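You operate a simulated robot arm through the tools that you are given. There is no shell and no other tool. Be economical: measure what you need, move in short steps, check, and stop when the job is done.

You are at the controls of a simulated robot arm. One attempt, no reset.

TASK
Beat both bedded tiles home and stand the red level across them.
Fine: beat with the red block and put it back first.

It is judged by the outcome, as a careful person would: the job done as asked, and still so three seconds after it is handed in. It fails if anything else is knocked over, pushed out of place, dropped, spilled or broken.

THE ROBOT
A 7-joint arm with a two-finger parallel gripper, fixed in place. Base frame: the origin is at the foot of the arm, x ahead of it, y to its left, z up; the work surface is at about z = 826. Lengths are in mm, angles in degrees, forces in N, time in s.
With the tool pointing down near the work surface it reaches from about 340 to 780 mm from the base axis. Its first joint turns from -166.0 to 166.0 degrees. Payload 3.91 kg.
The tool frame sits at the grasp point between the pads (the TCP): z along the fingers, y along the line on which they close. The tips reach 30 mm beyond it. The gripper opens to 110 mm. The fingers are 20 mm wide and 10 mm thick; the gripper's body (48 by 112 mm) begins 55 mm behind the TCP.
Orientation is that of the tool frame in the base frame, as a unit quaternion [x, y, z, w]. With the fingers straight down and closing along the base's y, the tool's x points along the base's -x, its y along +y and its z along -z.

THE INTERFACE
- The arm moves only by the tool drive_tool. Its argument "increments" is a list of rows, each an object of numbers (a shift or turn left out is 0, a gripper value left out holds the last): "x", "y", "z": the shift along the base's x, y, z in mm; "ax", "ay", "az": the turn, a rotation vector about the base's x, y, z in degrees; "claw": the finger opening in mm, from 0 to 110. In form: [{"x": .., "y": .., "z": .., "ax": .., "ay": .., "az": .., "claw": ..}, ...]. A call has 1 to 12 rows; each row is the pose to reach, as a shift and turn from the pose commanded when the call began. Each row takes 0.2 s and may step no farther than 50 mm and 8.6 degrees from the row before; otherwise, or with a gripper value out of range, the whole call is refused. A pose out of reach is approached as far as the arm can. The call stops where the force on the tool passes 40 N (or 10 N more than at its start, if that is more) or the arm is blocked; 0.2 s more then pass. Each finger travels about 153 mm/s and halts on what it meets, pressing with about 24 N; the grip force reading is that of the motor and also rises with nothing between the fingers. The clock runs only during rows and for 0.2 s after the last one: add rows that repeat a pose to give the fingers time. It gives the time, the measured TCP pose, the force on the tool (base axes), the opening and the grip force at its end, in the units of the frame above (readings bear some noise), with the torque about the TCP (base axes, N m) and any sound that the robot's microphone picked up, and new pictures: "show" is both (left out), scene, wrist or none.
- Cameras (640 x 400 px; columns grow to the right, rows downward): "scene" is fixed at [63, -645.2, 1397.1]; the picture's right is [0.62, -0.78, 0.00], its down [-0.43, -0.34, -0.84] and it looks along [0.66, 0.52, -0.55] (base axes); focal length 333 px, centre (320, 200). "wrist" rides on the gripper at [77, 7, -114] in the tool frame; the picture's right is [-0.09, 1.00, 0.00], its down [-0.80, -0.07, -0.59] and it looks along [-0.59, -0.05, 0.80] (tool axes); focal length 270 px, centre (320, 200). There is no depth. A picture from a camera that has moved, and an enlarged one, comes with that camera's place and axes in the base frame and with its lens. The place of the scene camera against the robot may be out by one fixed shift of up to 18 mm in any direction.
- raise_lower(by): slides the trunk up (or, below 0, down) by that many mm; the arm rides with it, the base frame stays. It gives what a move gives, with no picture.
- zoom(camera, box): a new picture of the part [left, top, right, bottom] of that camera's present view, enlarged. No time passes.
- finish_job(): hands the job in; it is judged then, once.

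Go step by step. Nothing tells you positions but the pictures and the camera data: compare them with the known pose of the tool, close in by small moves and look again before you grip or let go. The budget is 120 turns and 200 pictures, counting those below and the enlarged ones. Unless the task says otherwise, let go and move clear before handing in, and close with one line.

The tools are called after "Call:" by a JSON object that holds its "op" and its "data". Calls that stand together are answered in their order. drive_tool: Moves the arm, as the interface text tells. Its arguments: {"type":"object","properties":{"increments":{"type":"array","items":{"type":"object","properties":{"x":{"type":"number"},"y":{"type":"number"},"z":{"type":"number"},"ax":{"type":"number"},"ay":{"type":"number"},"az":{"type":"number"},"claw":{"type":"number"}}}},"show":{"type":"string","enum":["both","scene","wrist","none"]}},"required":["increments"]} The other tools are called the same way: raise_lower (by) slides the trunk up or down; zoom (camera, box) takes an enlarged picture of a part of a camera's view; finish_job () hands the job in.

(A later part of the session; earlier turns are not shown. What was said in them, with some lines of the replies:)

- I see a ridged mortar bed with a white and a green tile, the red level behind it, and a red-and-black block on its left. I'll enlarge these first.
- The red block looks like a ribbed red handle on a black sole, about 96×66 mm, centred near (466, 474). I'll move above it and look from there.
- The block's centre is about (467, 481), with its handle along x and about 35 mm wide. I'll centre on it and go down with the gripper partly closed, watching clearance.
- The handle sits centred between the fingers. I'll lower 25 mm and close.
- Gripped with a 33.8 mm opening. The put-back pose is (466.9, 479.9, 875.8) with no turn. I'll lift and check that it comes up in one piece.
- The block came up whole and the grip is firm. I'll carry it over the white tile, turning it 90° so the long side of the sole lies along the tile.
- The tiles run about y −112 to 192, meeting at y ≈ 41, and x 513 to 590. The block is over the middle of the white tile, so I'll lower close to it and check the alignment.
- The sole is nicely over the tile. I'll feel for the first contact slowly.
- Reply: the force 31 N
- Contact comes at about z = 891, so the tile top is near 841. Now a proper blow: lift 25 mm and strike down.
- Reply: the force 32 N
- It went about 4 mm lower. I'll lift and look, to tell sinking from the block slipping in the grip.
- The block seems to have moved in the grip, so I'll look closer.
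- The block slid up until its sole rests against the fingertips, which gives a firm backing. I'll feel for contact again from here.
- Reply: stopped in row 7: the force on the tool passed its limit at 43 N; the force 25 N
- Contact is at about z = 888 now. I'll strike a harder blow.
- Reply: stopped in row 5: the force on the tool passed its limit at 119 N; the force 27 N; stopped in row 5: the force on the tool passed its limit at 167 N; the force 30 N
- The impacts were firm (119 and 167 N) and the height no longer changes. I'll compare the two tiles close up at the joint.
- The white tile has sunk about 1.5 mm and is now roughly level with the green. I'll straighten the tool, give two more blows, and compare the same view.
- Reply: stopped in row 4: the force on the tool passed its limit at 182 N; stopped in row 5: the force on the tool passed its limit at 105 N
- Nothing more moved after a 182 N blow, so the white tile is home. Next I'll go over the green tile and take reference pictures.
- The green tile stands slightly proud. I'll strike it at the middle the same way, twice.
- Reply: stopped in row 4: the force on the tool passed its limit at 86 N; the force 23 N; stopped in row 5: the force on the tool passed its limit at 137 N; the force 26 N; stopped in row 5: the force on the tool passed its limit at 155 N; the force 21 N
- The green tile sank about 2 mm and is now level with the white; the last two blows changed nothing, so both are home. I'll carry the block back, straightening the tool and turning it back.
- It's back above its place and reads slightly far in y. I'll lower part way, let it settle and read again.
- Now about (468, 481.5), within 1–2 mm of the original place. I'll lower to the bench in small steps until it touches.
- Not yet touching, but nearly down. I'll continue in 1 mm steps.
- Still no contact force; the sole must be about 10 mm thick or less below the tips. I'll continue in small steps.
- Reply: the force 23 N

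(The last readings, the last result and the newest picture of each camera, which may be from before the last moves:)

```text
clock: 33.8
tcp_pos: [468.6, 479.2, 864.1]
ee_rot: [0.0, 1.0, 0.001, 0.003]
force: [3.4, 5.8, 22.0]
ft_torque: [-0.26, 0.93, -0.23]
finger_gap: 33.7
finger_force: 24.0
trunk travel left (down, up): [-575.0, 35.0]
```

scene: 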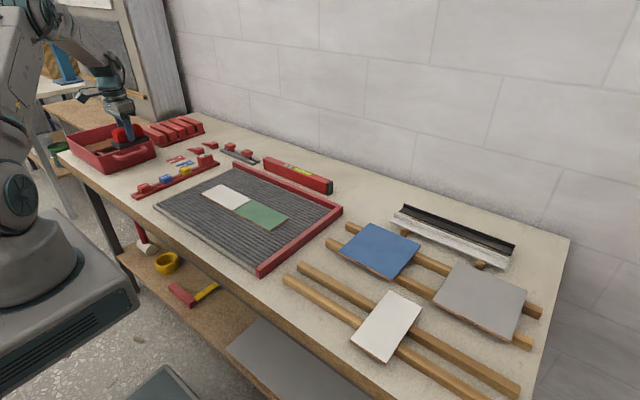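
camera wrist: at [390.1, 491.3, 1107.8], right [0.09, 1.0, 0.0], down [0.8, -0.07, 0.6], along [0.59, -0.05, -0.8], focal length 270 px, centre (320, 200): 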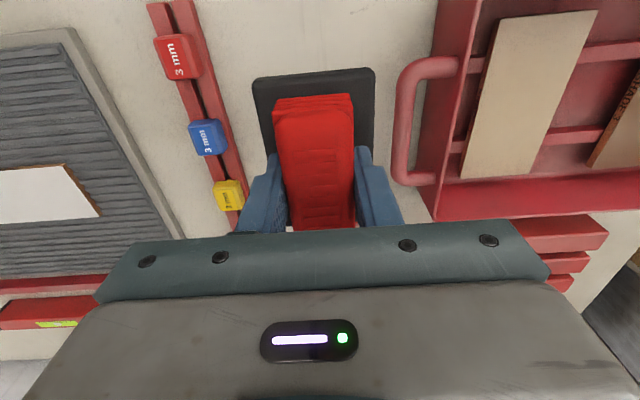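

Contact. I'll ease the pressure and open, then rise.

Call:
{"op": "drive_tool", "data": {"increments": [{"z": 2}, {"z": 2}, {"z": 2, "claw": 44}, {"z": 2, "claw": 60}, {"z": 2, "claw": 66}], "show": "none"}}

Call:
{"op": "drive_tool", "data": {"increments": [{"z": 20}, {"z": 60}, {"z": 110}, {"z": 150}]}}

Call:
{"op": "zoom", "data": {"camera": "scene", "box": [90, 100, 250, 200]}}

```text
clock: 35.0
tcp_pos: [466.4, 476.8, 863.7]
ee_rot: [0.0, 1.0, -0.001, -0.001]
force: [-6.0, -6.5, 14.2]
ft_torque: [0.27, 0.14, 0.19]
finger_gap: 63.0
finger_force: 0.1
trunk travel left (down, up): [-575.0, 35.0]
```

```text
clock: 36.0
tcp_pos: [469.0, 482.0, 1015.8]
ee_rot: [0.0, 1.0, 0.0, 0.001]
force: [-0.3, -0.3, -0.3]
ft_torque: [0.01, 0.0, -0.01]
finger_gap: 66.0
finger_force: 0.1
trunk travel left (down, up): [-575.0, 35.0]
camera wrist: at [391.6, 487.8, 1130.4], right [0.09, 1.0, 0.0], down [0.8, -0.07, 0.6], along [0.59, -0.05, -0.8], focal length 270 px, centre (320, 200)
```

scene: 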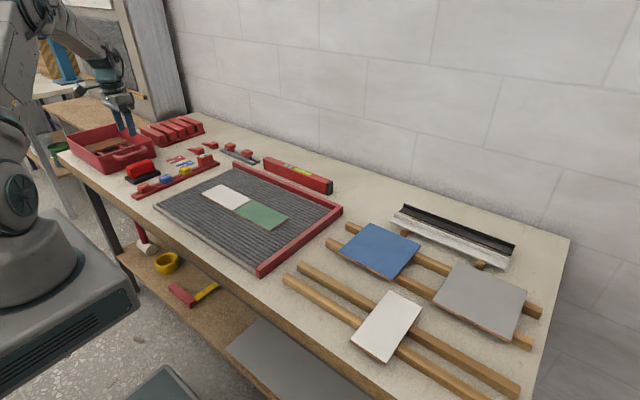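
wrist: 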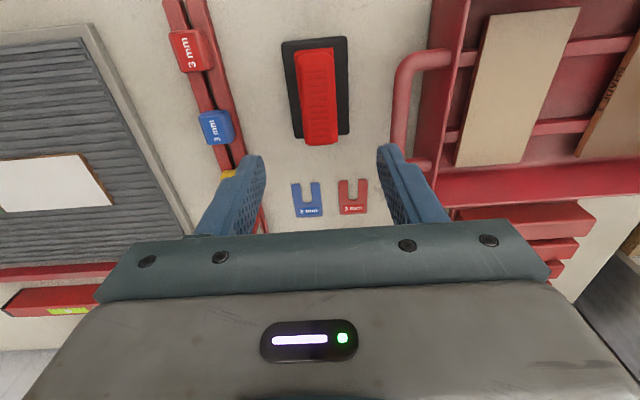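

```text
4.00 times, centred on (170, 150) of scene
camera zoom: at [63.0, -645.2, 1397.1], right [0.62, -0.78, 0.0], down [-0.43, -0.34, -0.84], along [0.66, 0.52, -0.55], focal length 1332 px, centre (920, 400)
```

zoom: 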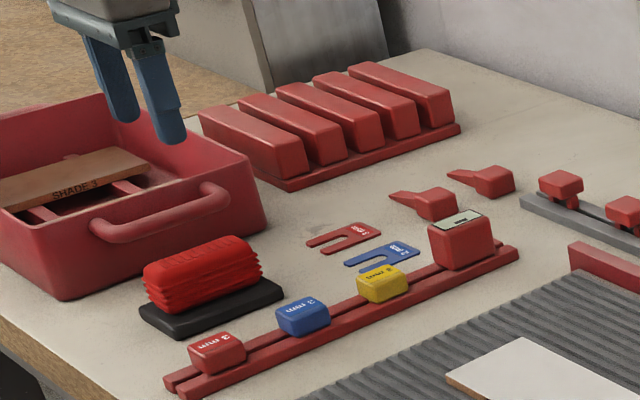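

The block is back in place. Next I'll move over the bed to view the level.

Call:
{"op": "drive_tool", "data": {"increments": [{"x": 13, "y": -42, "z": 10}, {"x": 26, "y": -84, "z": 20}, {"x": 39, "y": -126, "z": 30}, {"x": 52, "y": -168, "z": 40}, {"x": 65, "y": -210, "z": 50}, {"x": 78, "y": -252, "z": 60}, {"x": 91, "y": -294, "z": 65}, {"x": 104, "y": -336, "z": 65}, {"x": 117, "y": -378, "z": 65}, {"x": 130, "y": -420, "z": 65}, {"x": 143, "y": -455, "z": 65}, {"x": 143, "y": -455, "z": 65, "claw": 110}]}}

Call:
{"op": "zoom", "data": {"camera": "scene", "box": [240, 130, 360, 230]}}

```text
clock: 38.6
tcp_pos: [610.1, 25.5, 1077.8]
ee_rot: [0.0, 1.0, 0.0, 0.001]
force: [0.2, 0.4, 0.3]
ft_torque: [-0.01, -0.01, -0.03]
finger_gap: 110.4
finger_force: 0.0
trunk travel left (down, up): [-575.0, 35.0]
camera wrist: at [533.2, 32.1, 1191.9], right [0.09, 1.0, 0.0], down [0.8, -0.07, 0.6], along [0.59, -0.05, -0.8], focal length 270 px, centre (320, 200)
```

scene: 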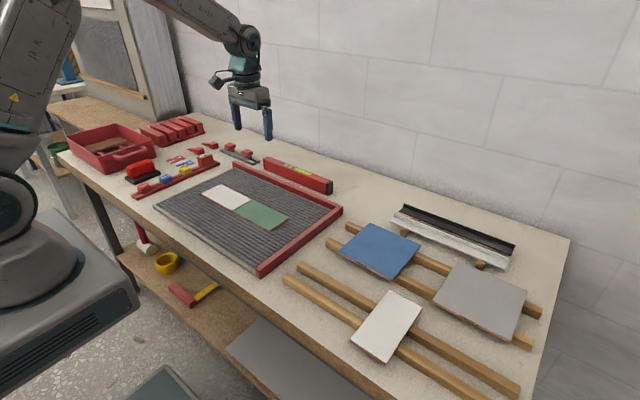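
wrist: 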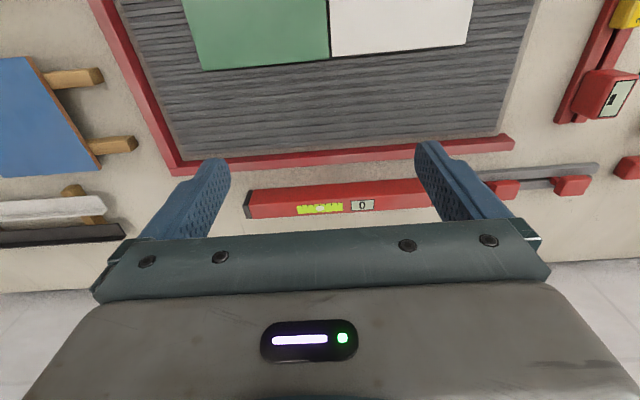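

```text
4.00 times, centred on (300, 180) of scene
camera zoom: at [63.0, -645.2, 1397.1], right [0.62, -0.78, 0.0], down [-0.43, -0.34, -0.84], along [0.66, 0.52, -0.55], focal length 1332 px, centre (400, 280)
```

zoom: 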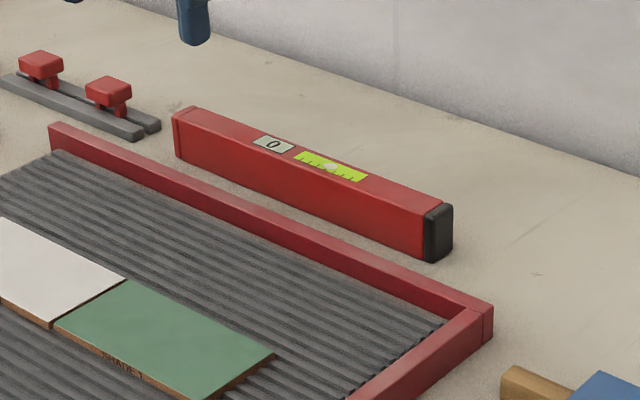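

The level stands on its narrow edge behind the bed with its vial on top, black end to the right. I'll enlarge the wrist view to measure it.

Call:
{"op": "zoom", "data": {"camera": "wrist", "box": [230, 140, 450, 240]}}

```text
2.91 times, centred on (340, 190) of wrist
camera zoom: at [533.2, 32.1, 1191.9], right [0.09, 1.0, 0.0], down [0.8, -0.07, 0.6], along [0.59, -0.05, -0.8], focal length 786 px, centre (262, 229)
```

zoom: 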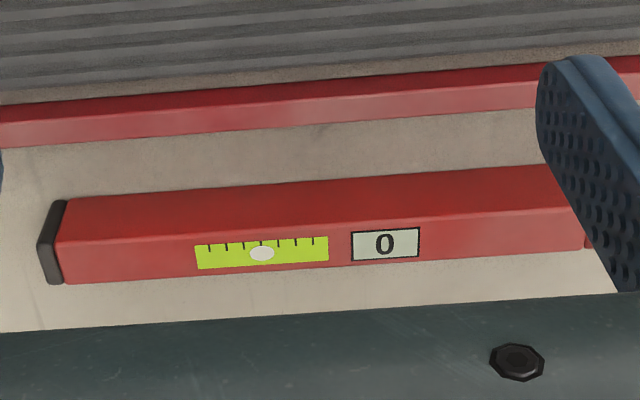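

The level is about 290 mm long, spans y ≈ −105 to 185, is centred near x ≈ 787, and is about 38 mm high and 30 mm thick. That is near the edge of reach. I'll turn the tool so it closes along x and approach above the middle.

Call:
{"op": "drive_tool", "data": {"increments": [{"x": 14, "y": 1, "z": -8, "az": 8.2}, {"x": 28, "y": 2, "z": -16, "az": 16.4}, {"x": 42, "y": 4, "z": -24, "az": 24.5}, {"x": 56, "y": 5, "z": -32, "az": 32.7}, {"x": 70, "y": 7, "z": -40, "az": 40.9}, {"x": 84, "y": 9, "z": -48, "az": 49.1}, {"x": 98, "y": 11, "z": -56, "az": 57.3}, {"x": 112, "y": 12, "z": -64, "az": 65.5}, {"x": 126, "y": 13, "z": -72, "az": 73.6}, {"x": 140, "y": 14, "z": -80, "az": 81.8}, {"x": 150, "y": 14, "z": -90, "az": 90}, {"x": 150, "y": 14, "z": -90, "az": 90, "claw": 70}]}}

```text
clock: 41.2
tcp_pos: [759.9, 39.0, 987.9]
ee_rot: [0.707, -0.707, -0.001, 0.0]
force: [-0.1, -0.6, 1.0]
ft_torque: [0.0, -0.01, -0.02]
finger_gap: 70.1
finger_force: 0.1
trunk travel left (down, up): [-575.0, 35.0]
camera wrist: at [754.4, -38.8, 1102.8], right [-1.0, 0.09, 0.0], down [0.07, 0.8, 0.6], along [0.05, 0.59, -0.8], focal length 270 px, centre (320, 200)
```

scene: 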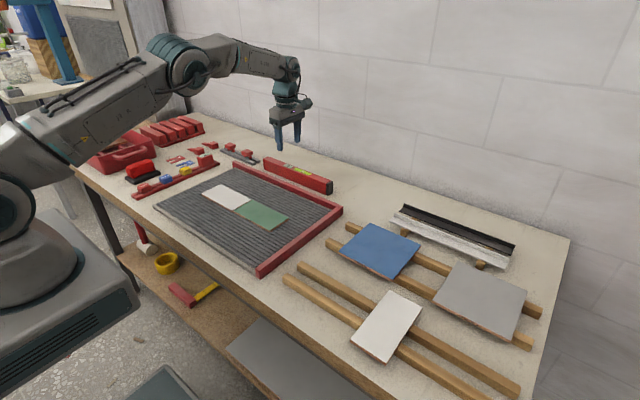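
wrist: 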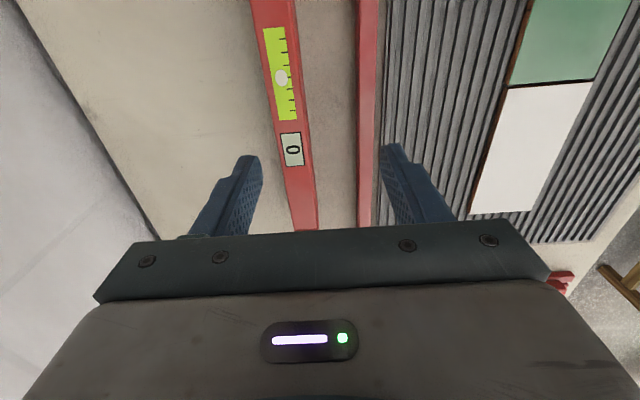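

The level's centreline reads x ≈ 790. I'll move over it and see how far the arm can reach.

Call:
{"op": "drive_tool", "data": {"increments": [{"x": 15, "y": 1, "z": -15}, {"x": 30, "y": 1, "z": -30}, {"x": 30, "y": 1, "z": -50}, {"x": 30, "y": 1, "z": -70}, {"x": 30, "y": 1, "z": -70}]}}

```text
clock: 42.4
tcp_pos: [790.8, 39.9, 919.1]
ee_rot: [-0.707, 0.707, 0.001, 0.001]
force: [0.9, 0.1, 0.1]
ft_torque: [-0.01, 0.0, 0.0]
finger_gap: 69.8
finger_force: 0.0
trunk travel left (down, up): [-575.0, 35.0]
camera wrist: at [784.1, -37.0, 1033.4], right [-1.0, 0.09, 0.0], down [0.07, 0.8, 0.6], along [0.05, 0.59, -0.8], focal length 270 px, centre (320, 200)
```

scene: 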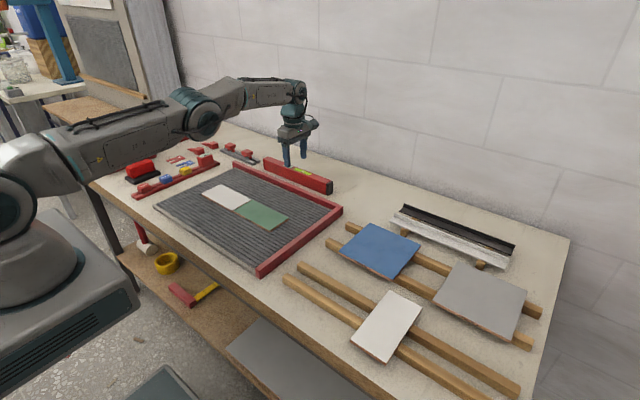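
wrist: 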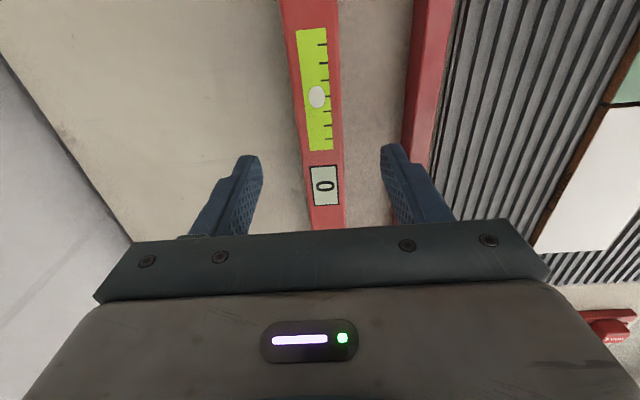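

The arm reaches: the level is centred at x ≈ 790, lies parallel to y, and is between the fingers. I'll go down to about 12 mm above the bench and close.

Call:
{"op": "drive_tool", "data": {"increments": [{"z": -25}, {"z": -45}, {"z": -54}, {"z": -54}, {"z": -54, "claw": 40}, {"z": -54, "claw": 15}, {"z": -54, "claw": 15}]}}

Call:
{"op": "zoom", "data": {"camera": "scene", "box": [240, 130, 360, 230]}}

```text
clock: 44.0
tcp_pos: [790.4, 39.0, 864.7]
ee_rot: [0.707, -0.707, -0.001, 0.0]
force: [-0.3, 0.6, 0.7]
ft_torque: [-0.01, -0.05, -0.04]
finger_gap: 29.7
finger_force: 23.7
trunk travel left (down, up): [-575.0, 35.0]
camera wrist: at [783.8, -37.8, 978.9], right [-1.0, 0.09, 0.0], down [0.07, 0.8, 0.6], along [0.05, 0.59, -0.8], focal length 270 px, centre (320, 200)
```

scene: 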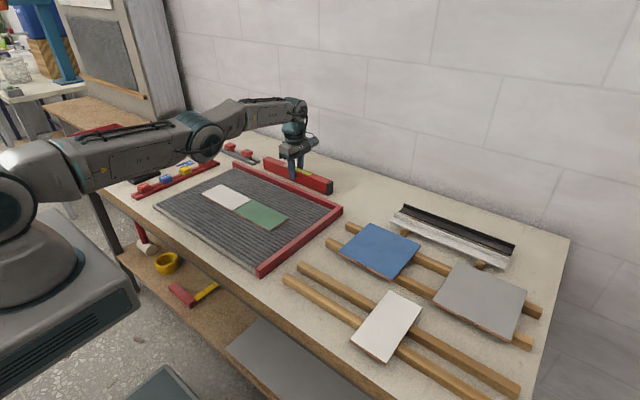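
wrist: 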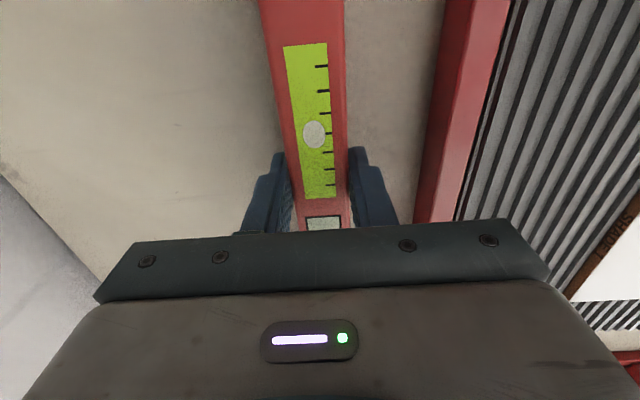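

```text
4.00 times, centred on (300, 180) of scene
camera zoom: at [63.0, -645.2, 1397.1], right [0.62, -0.78, 0.0], down [-0.43, -0.34, -0.84], along [0.66, 0.52, -0.55], focal length 1332 px, centre (400, 280)
```

zoom: 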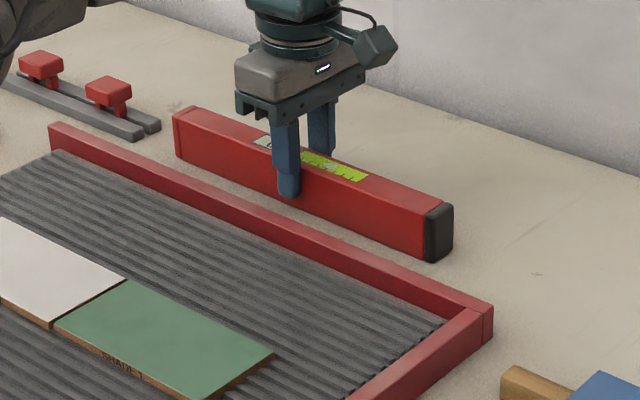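

Gripped, 29.7 mm thick. I'll lift straight up and check it stays level.

Call:
{"op": "drive_tool", "data": {"increments": [{"z": 8}, {"z": 30}, {"z": 60}, {"z": 85}, {"z": 85}]}}

Call:
{"op": "zoom", "data": {"camera": "scene", "box": [240, 110, 360, 210]}}

```text
clock: 45.2
tcp_pos: [791.8, 39.7, 951.2]
ee_rot: [-0.707, 0.707, 0.001, 0.0]
force: [-0.2, 0.2, -2.8]
ft_torque: [0.0, -0.02, 0.02]
finger_gap: 30.0
finger_force: 24.1
trunk travel left (down, up): [-575.0, 35.0]
camera wrist: at [784.8, -37.6, 1065.1], right [-1.0, 0.09, 0.0], down [0.07, 0.8, 0.6], along [0.05, 0.59, -0.8], focal length 270 px, centre (320, 200)
```

scene: 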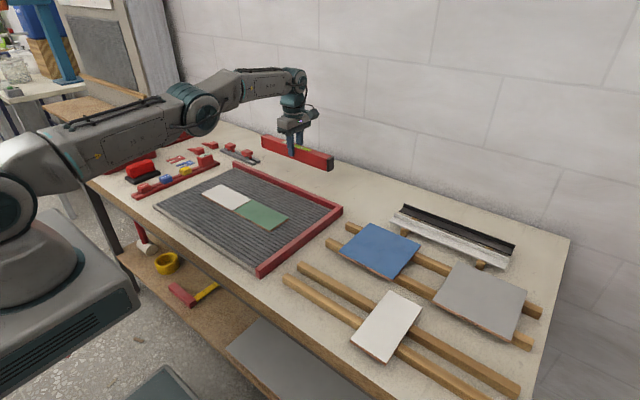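
wrist: 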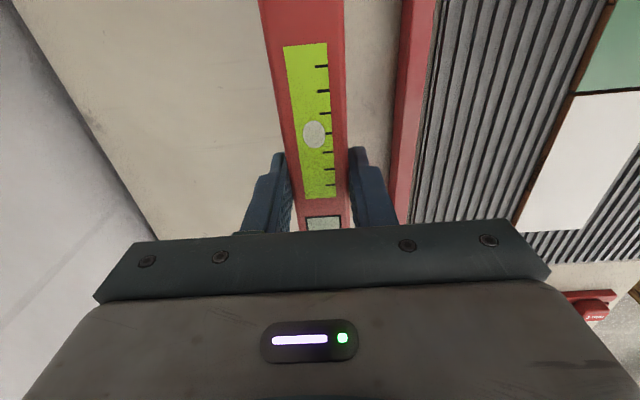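

```text
4.00 times, centred on (300, 160) of scene
camera zoom: at [63.0, -645.2, 1397.1], right [0.62, -0.78, 0.0], down [-0.43, -0.34, -0.84], along [0.66, 0.52, -0.55], focal length 1332 px, centre (400, 360)
```

zoom: 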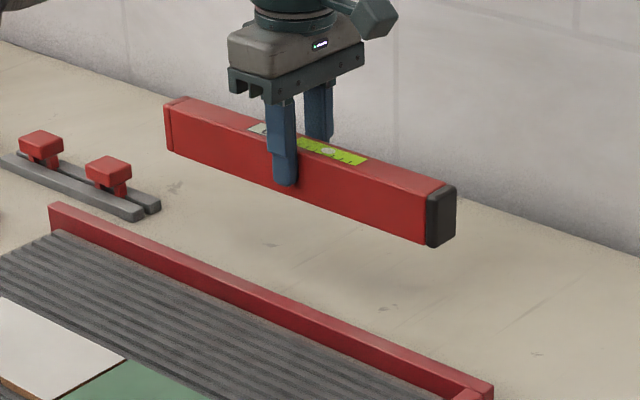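

It hangs level. I'll carry it over the tiles, to x ≈ 551 and y ≈ 50.

Call:
{"op": "drive_tool", "data": {"increments": [{"x": -30, "y": 2}, {"x": -70, "y": 4}, {"x": -110, "y": 6}, {"x": -150, "y": 8}, {"x": -190, "y": 9}, {"x": -220, "y": 10}, {"x": -240, "y": 10}, {"x": -240, "y": 10}, {"x": -240, "y": 10}]}}

Call:
{"op": "zoom", "data": {"camera": "scene", "box": [180, 130, 308, 230]}}

```text
clock: 47.2
tcp_pos: [550.5, 49.3, 949.6]
ee_rot: [-0.707, 0.707, 0.0, 0.001]
force: [0.0, 1.1, -2.5]
ft_torque: [0.02, 0.02, -0.01]
finger_gap: 29.9
finger_force: 24.2
trunk travel left (down, up): [-575.0, 35.0]
camera wrist: at [543.9, -28.1, 1063.8], right [-1.0, 0.09, 0.0], down [0.07, 0.8, 0.6], along [0.05, 0.59, -0.8], focal length 270 px, centre (320, 200)
```

scene: 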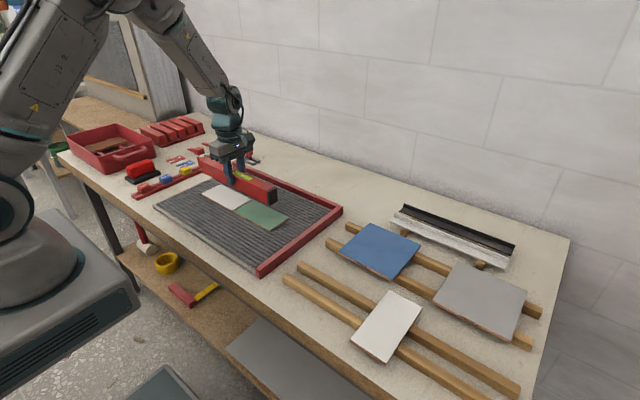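
wrist: 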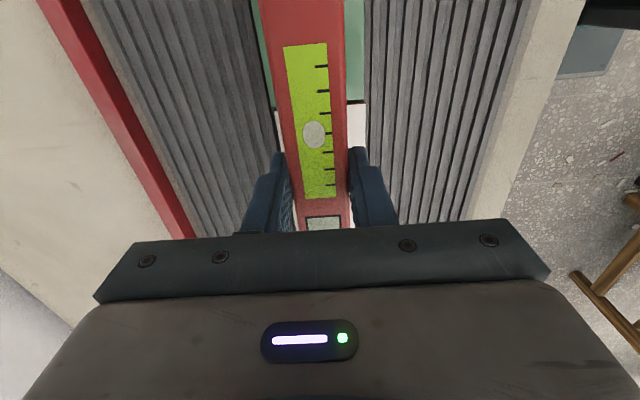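

```text
4.00 times, centred on (244, 180) of scene
camera zoom: at [63.0, -645.2, 1397.1], right [0.62, -0.78, 0.0], down [-0.43, -0.34, -0.84], along [0.66, 0.52, -0.55], focal length 1332 px, centre (624, 280)
```

zoom: 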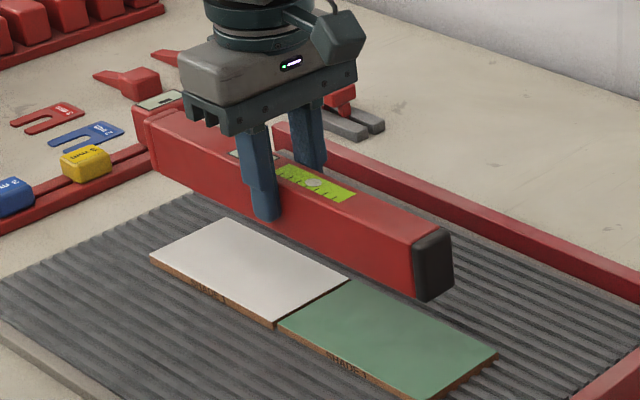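

Aligned over both tiles. Expected contact is at TCP z ≈ 888, so I'll lower to just above it and look.

Call:
{"op": "drive_tool", "data": {"increments": [{"z": -25}, {"z": -45}, {"z": -55}, {"z": -55}]}}

Call:
{"op": "zoom", "data": {"camera": "scene", "box": [180, 130, 308, 230]}}

```text
clock: 48.2
tcp_pos: [551.2, 49.4, 893.9]
ee_rot: [-0.707, 0.707, 0.001, 0.0]
force: [0.2, -0.5, -2.6]
ft_torque: [0.02, 0.01, -0.03]
finger_gap: 29.5
finger_force: 24.1
trunk travel left (down, up): [-575.0, 35.0]
camera wrist: at [544.0, -27.0, 1008.3], right [-1.0, 0.09, 0.0], down [0.07, 0.8, 0.6], along [0.05, 0.59, -0.8], focal length 270 px, centre (320, 200)
```

scene: 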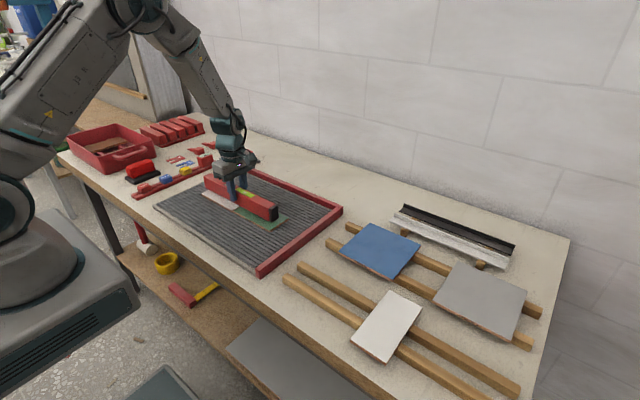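
wrist: 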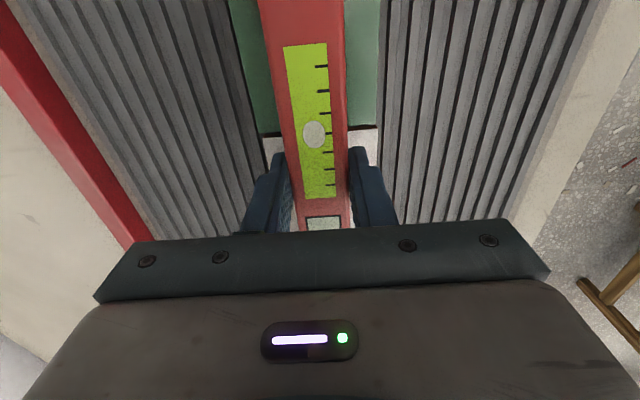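

```text
4.00 times, centred on (244, 180) of scene
camera zoom: at [63.0, -645.2, 1397.1], right [0.62, -0.78, 0.0], down [-0.43, -0.34, -0.84], along [0.66, 0.52, -0.55], focal length 1332 px, centre (624, 280)
```

zoom: 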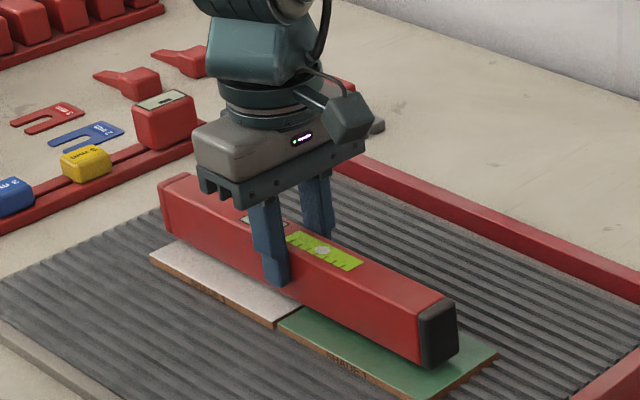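

The level hangs just above both tiles and within their outline. I'll lower in 1 mm steps until it touches.

Call:
{"op": "drive_tool", "data": {"increments": [{"z": -2}, {"z": -3.5}, {"z": -5}, {"z": -6}, {"z": -6}], "show": "none"}}

```text
clock: 49.4
tcp_pos: [551.0, 48.0, 888.6]
ee_rot: [-0.707, 0.707, 0.0, 0.0]
force: [0.3, 0.2, -1.9]
ft_torque: [-0.01, 0.01, -0.02]
finger_gap: 30.0
finger_force: 24.1
trunk travel left (down, up): [-575.0, 35.0]
```

Call:
{"op": "drive_tool", "data": {"increments": [{"z": -1}, {"z": -1.5}, {"z": -1.5}], "show": "none"}}

Call:
{"op": "drive_tool", "data": {"increments": [{"z": -1}, {"z": -1.5}, {"z": -1.5}], "show": "none"}}

```text
clock: 50.2
tcp_pos: [550.8, 49.8, 888.4]
ee_rot: [0.707, -0.707, 0.0, -0.001]
force: [1.4, 0.6, 12.7]
ft_torque: [-0.01, 0.1, 0.0]
finger_gap: 29.7
finger_force: 24.0
trunk travel left (down, up): [-575.0, 35.0]
```

```text
clock: 51.0
tcp_pos: [550.1, 50.3, 885.8]
ee_rot: [-0.707, 0.707, 0.001, 0.001]
force: [6.0, -0.5, 17.2]
ft_torque: [0.03, -0.06, 0.01]
finger_gap: 29.8
finger_force: 23.6
trunk travel left (down, up): [-575.0, 35.0]
```

It is in contact with both tiles. I'll ease the pressure and open gradually.

Call:
{"op": "drive_tool", "data": {"increments": [{"z": 1.5}, {"z": 1.5}, {"z": 1.5, "claw": 34}, {"z": 1.5, "claw": 42}, {"z": 1.5, "claw": 60}, {"z": 1.5, "claw": 60}], "show": "wrist"}}

Call:
{"op": "zoom", "data": {"camera": "scene", "box": [180, 130, 308, 230]}}

```text
clock: 52.4
tcp_pos: [551.1, 49.7, 885.9]
ee_rot: [-0.706, 0.708, 0.001, 0.0]
force: [-1.0, 0.7, -0.9]
ft_torque: [-0.01, 0.01, 0.0]
finger_gap: 60.0
finger_force: 0.1
trunk travel left (down, up): [-575.0, 35.0]
camera wrist: at [543.9, -28.0, 1001.1], right [-1.0, 0.09, 0.0], down [0.07, 0.8, 0.6], along [0.05, 0.59, -0.8], focal length 270 px, centre (320, 200)
```

wrist: 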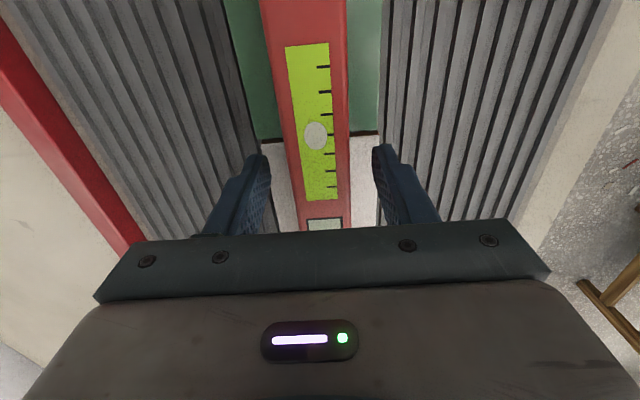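

```text
4.00 times, centred on (244, 180) of scene
camera zoom: at [63.0, -645.2, 1397.1], right [0.62, -0.78, 0.0], down [-0.43, -0.34, -0.84], along [0.66, 0.52, -0.55], focal length 1332 px, centre (624, 280)
```

zoom: 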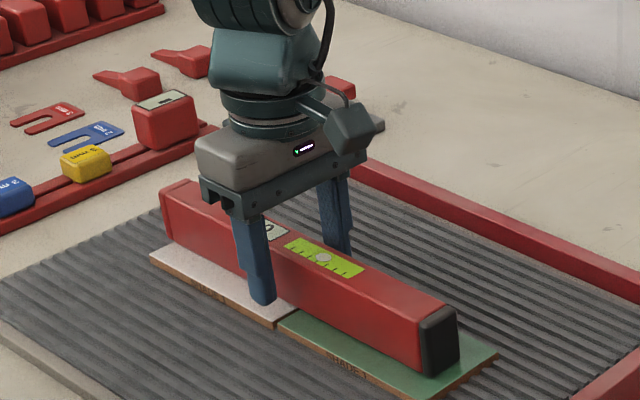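

The level stands on its own across both tiles. I'll rise straight up and clear.

Call:
{"op": "drive_tool", "data": {"increments": [{"z": 20}, {"z": 60}, {"z": 105}, {"z": 150}, {"z": 190}, {"z": 190}]}}

Call:
{"op": "zoom", "data": {"camera": "scene", "box": [180, 130, 308, 230]}}

Call:
{"op": "zoom", "data": {"camera": "wrist", "box": [200, 0, 440, 150]}}

```text
clock: 53.8
tcp_pos: [551.3, 49.0, 1076.0]
ee_rot: [0.707, -0.707, -0.001, 0.0]
force: [-0.1, -0.2, 0.4]
ft_torque: [-0.02, 0.01, 0.02]
finger_gap: 59.7
finger_force: 0.0
trunk travel left (down, up): [-575.0, 35.0]
camera wrist: at [544.8, -27.7, 1190.8], right [-1.0, 0.09, 0.0], down [0.07, 0.8, 0.6], along [0.05, 0.59, -0.8], focal length 270 px, centre (320, 200)
```

scene: 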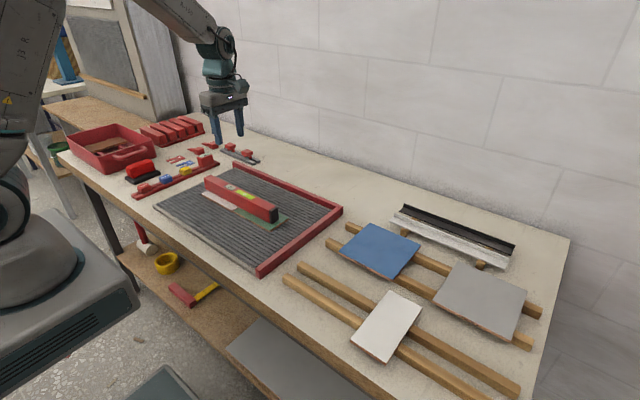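
wrist: 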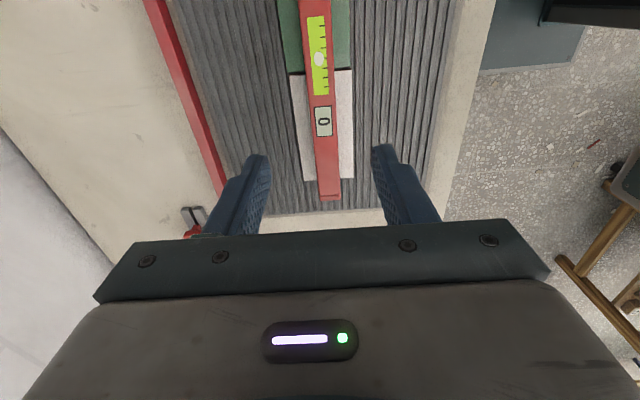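

```text
4.00 times, centred on (244, 180) of scene
camera zoom: at [63.0, -645.2, 1397.1], right [0.62, -0.78, 0.0], down [-0.43, -0.34, -0.84], along [0.66, 0.52, -0.55], focal length 1332 px, centre (624, 280)
```

zoom: 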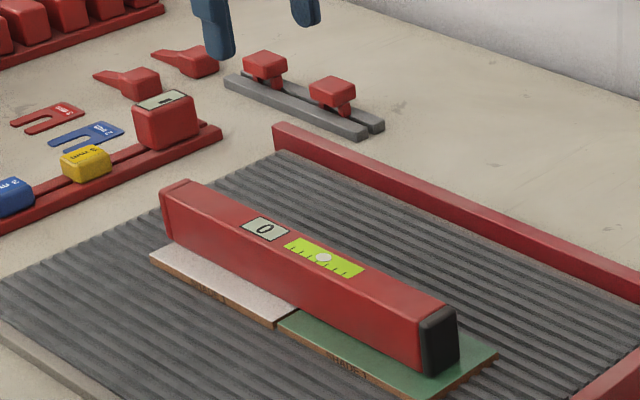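

```text
2.67 times, centred on (320, 75) of wrist
camera zoom: at [544.8, -27.7, 1190.8], right [-1.0, 0.09, 0.0], down [0.07, 0.8, 0.6], along [0.05, 0.59, -0.8], focal length 721 px, centre (320, 533)
```

zoom: 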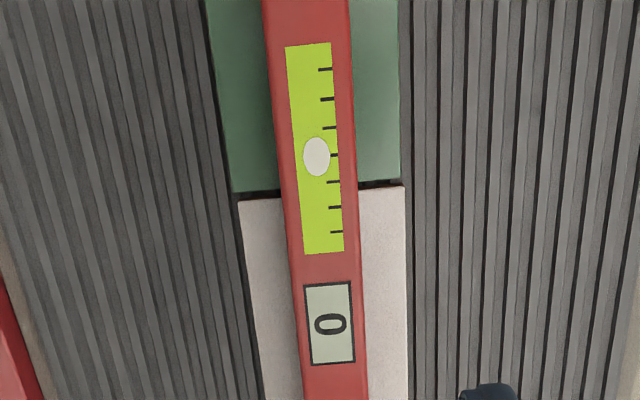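

The level stands across both tiles, reads 0 with the bubble centred, and the arm is clear. Everything else looks undisturbed, so I'm handing in.

Call:
{"op": "finish_job", "data": {}}

```text
The job is handed in.
```

I beat both tiles down until further blows no longer moved them, and they now sit level with each other. The red block is back within about 2 mm of where it was. The red level stands across both tiles and reads 0. The green tile shifted sideways by 1–2 mm under the blows, so the joint is slightly wider than before.
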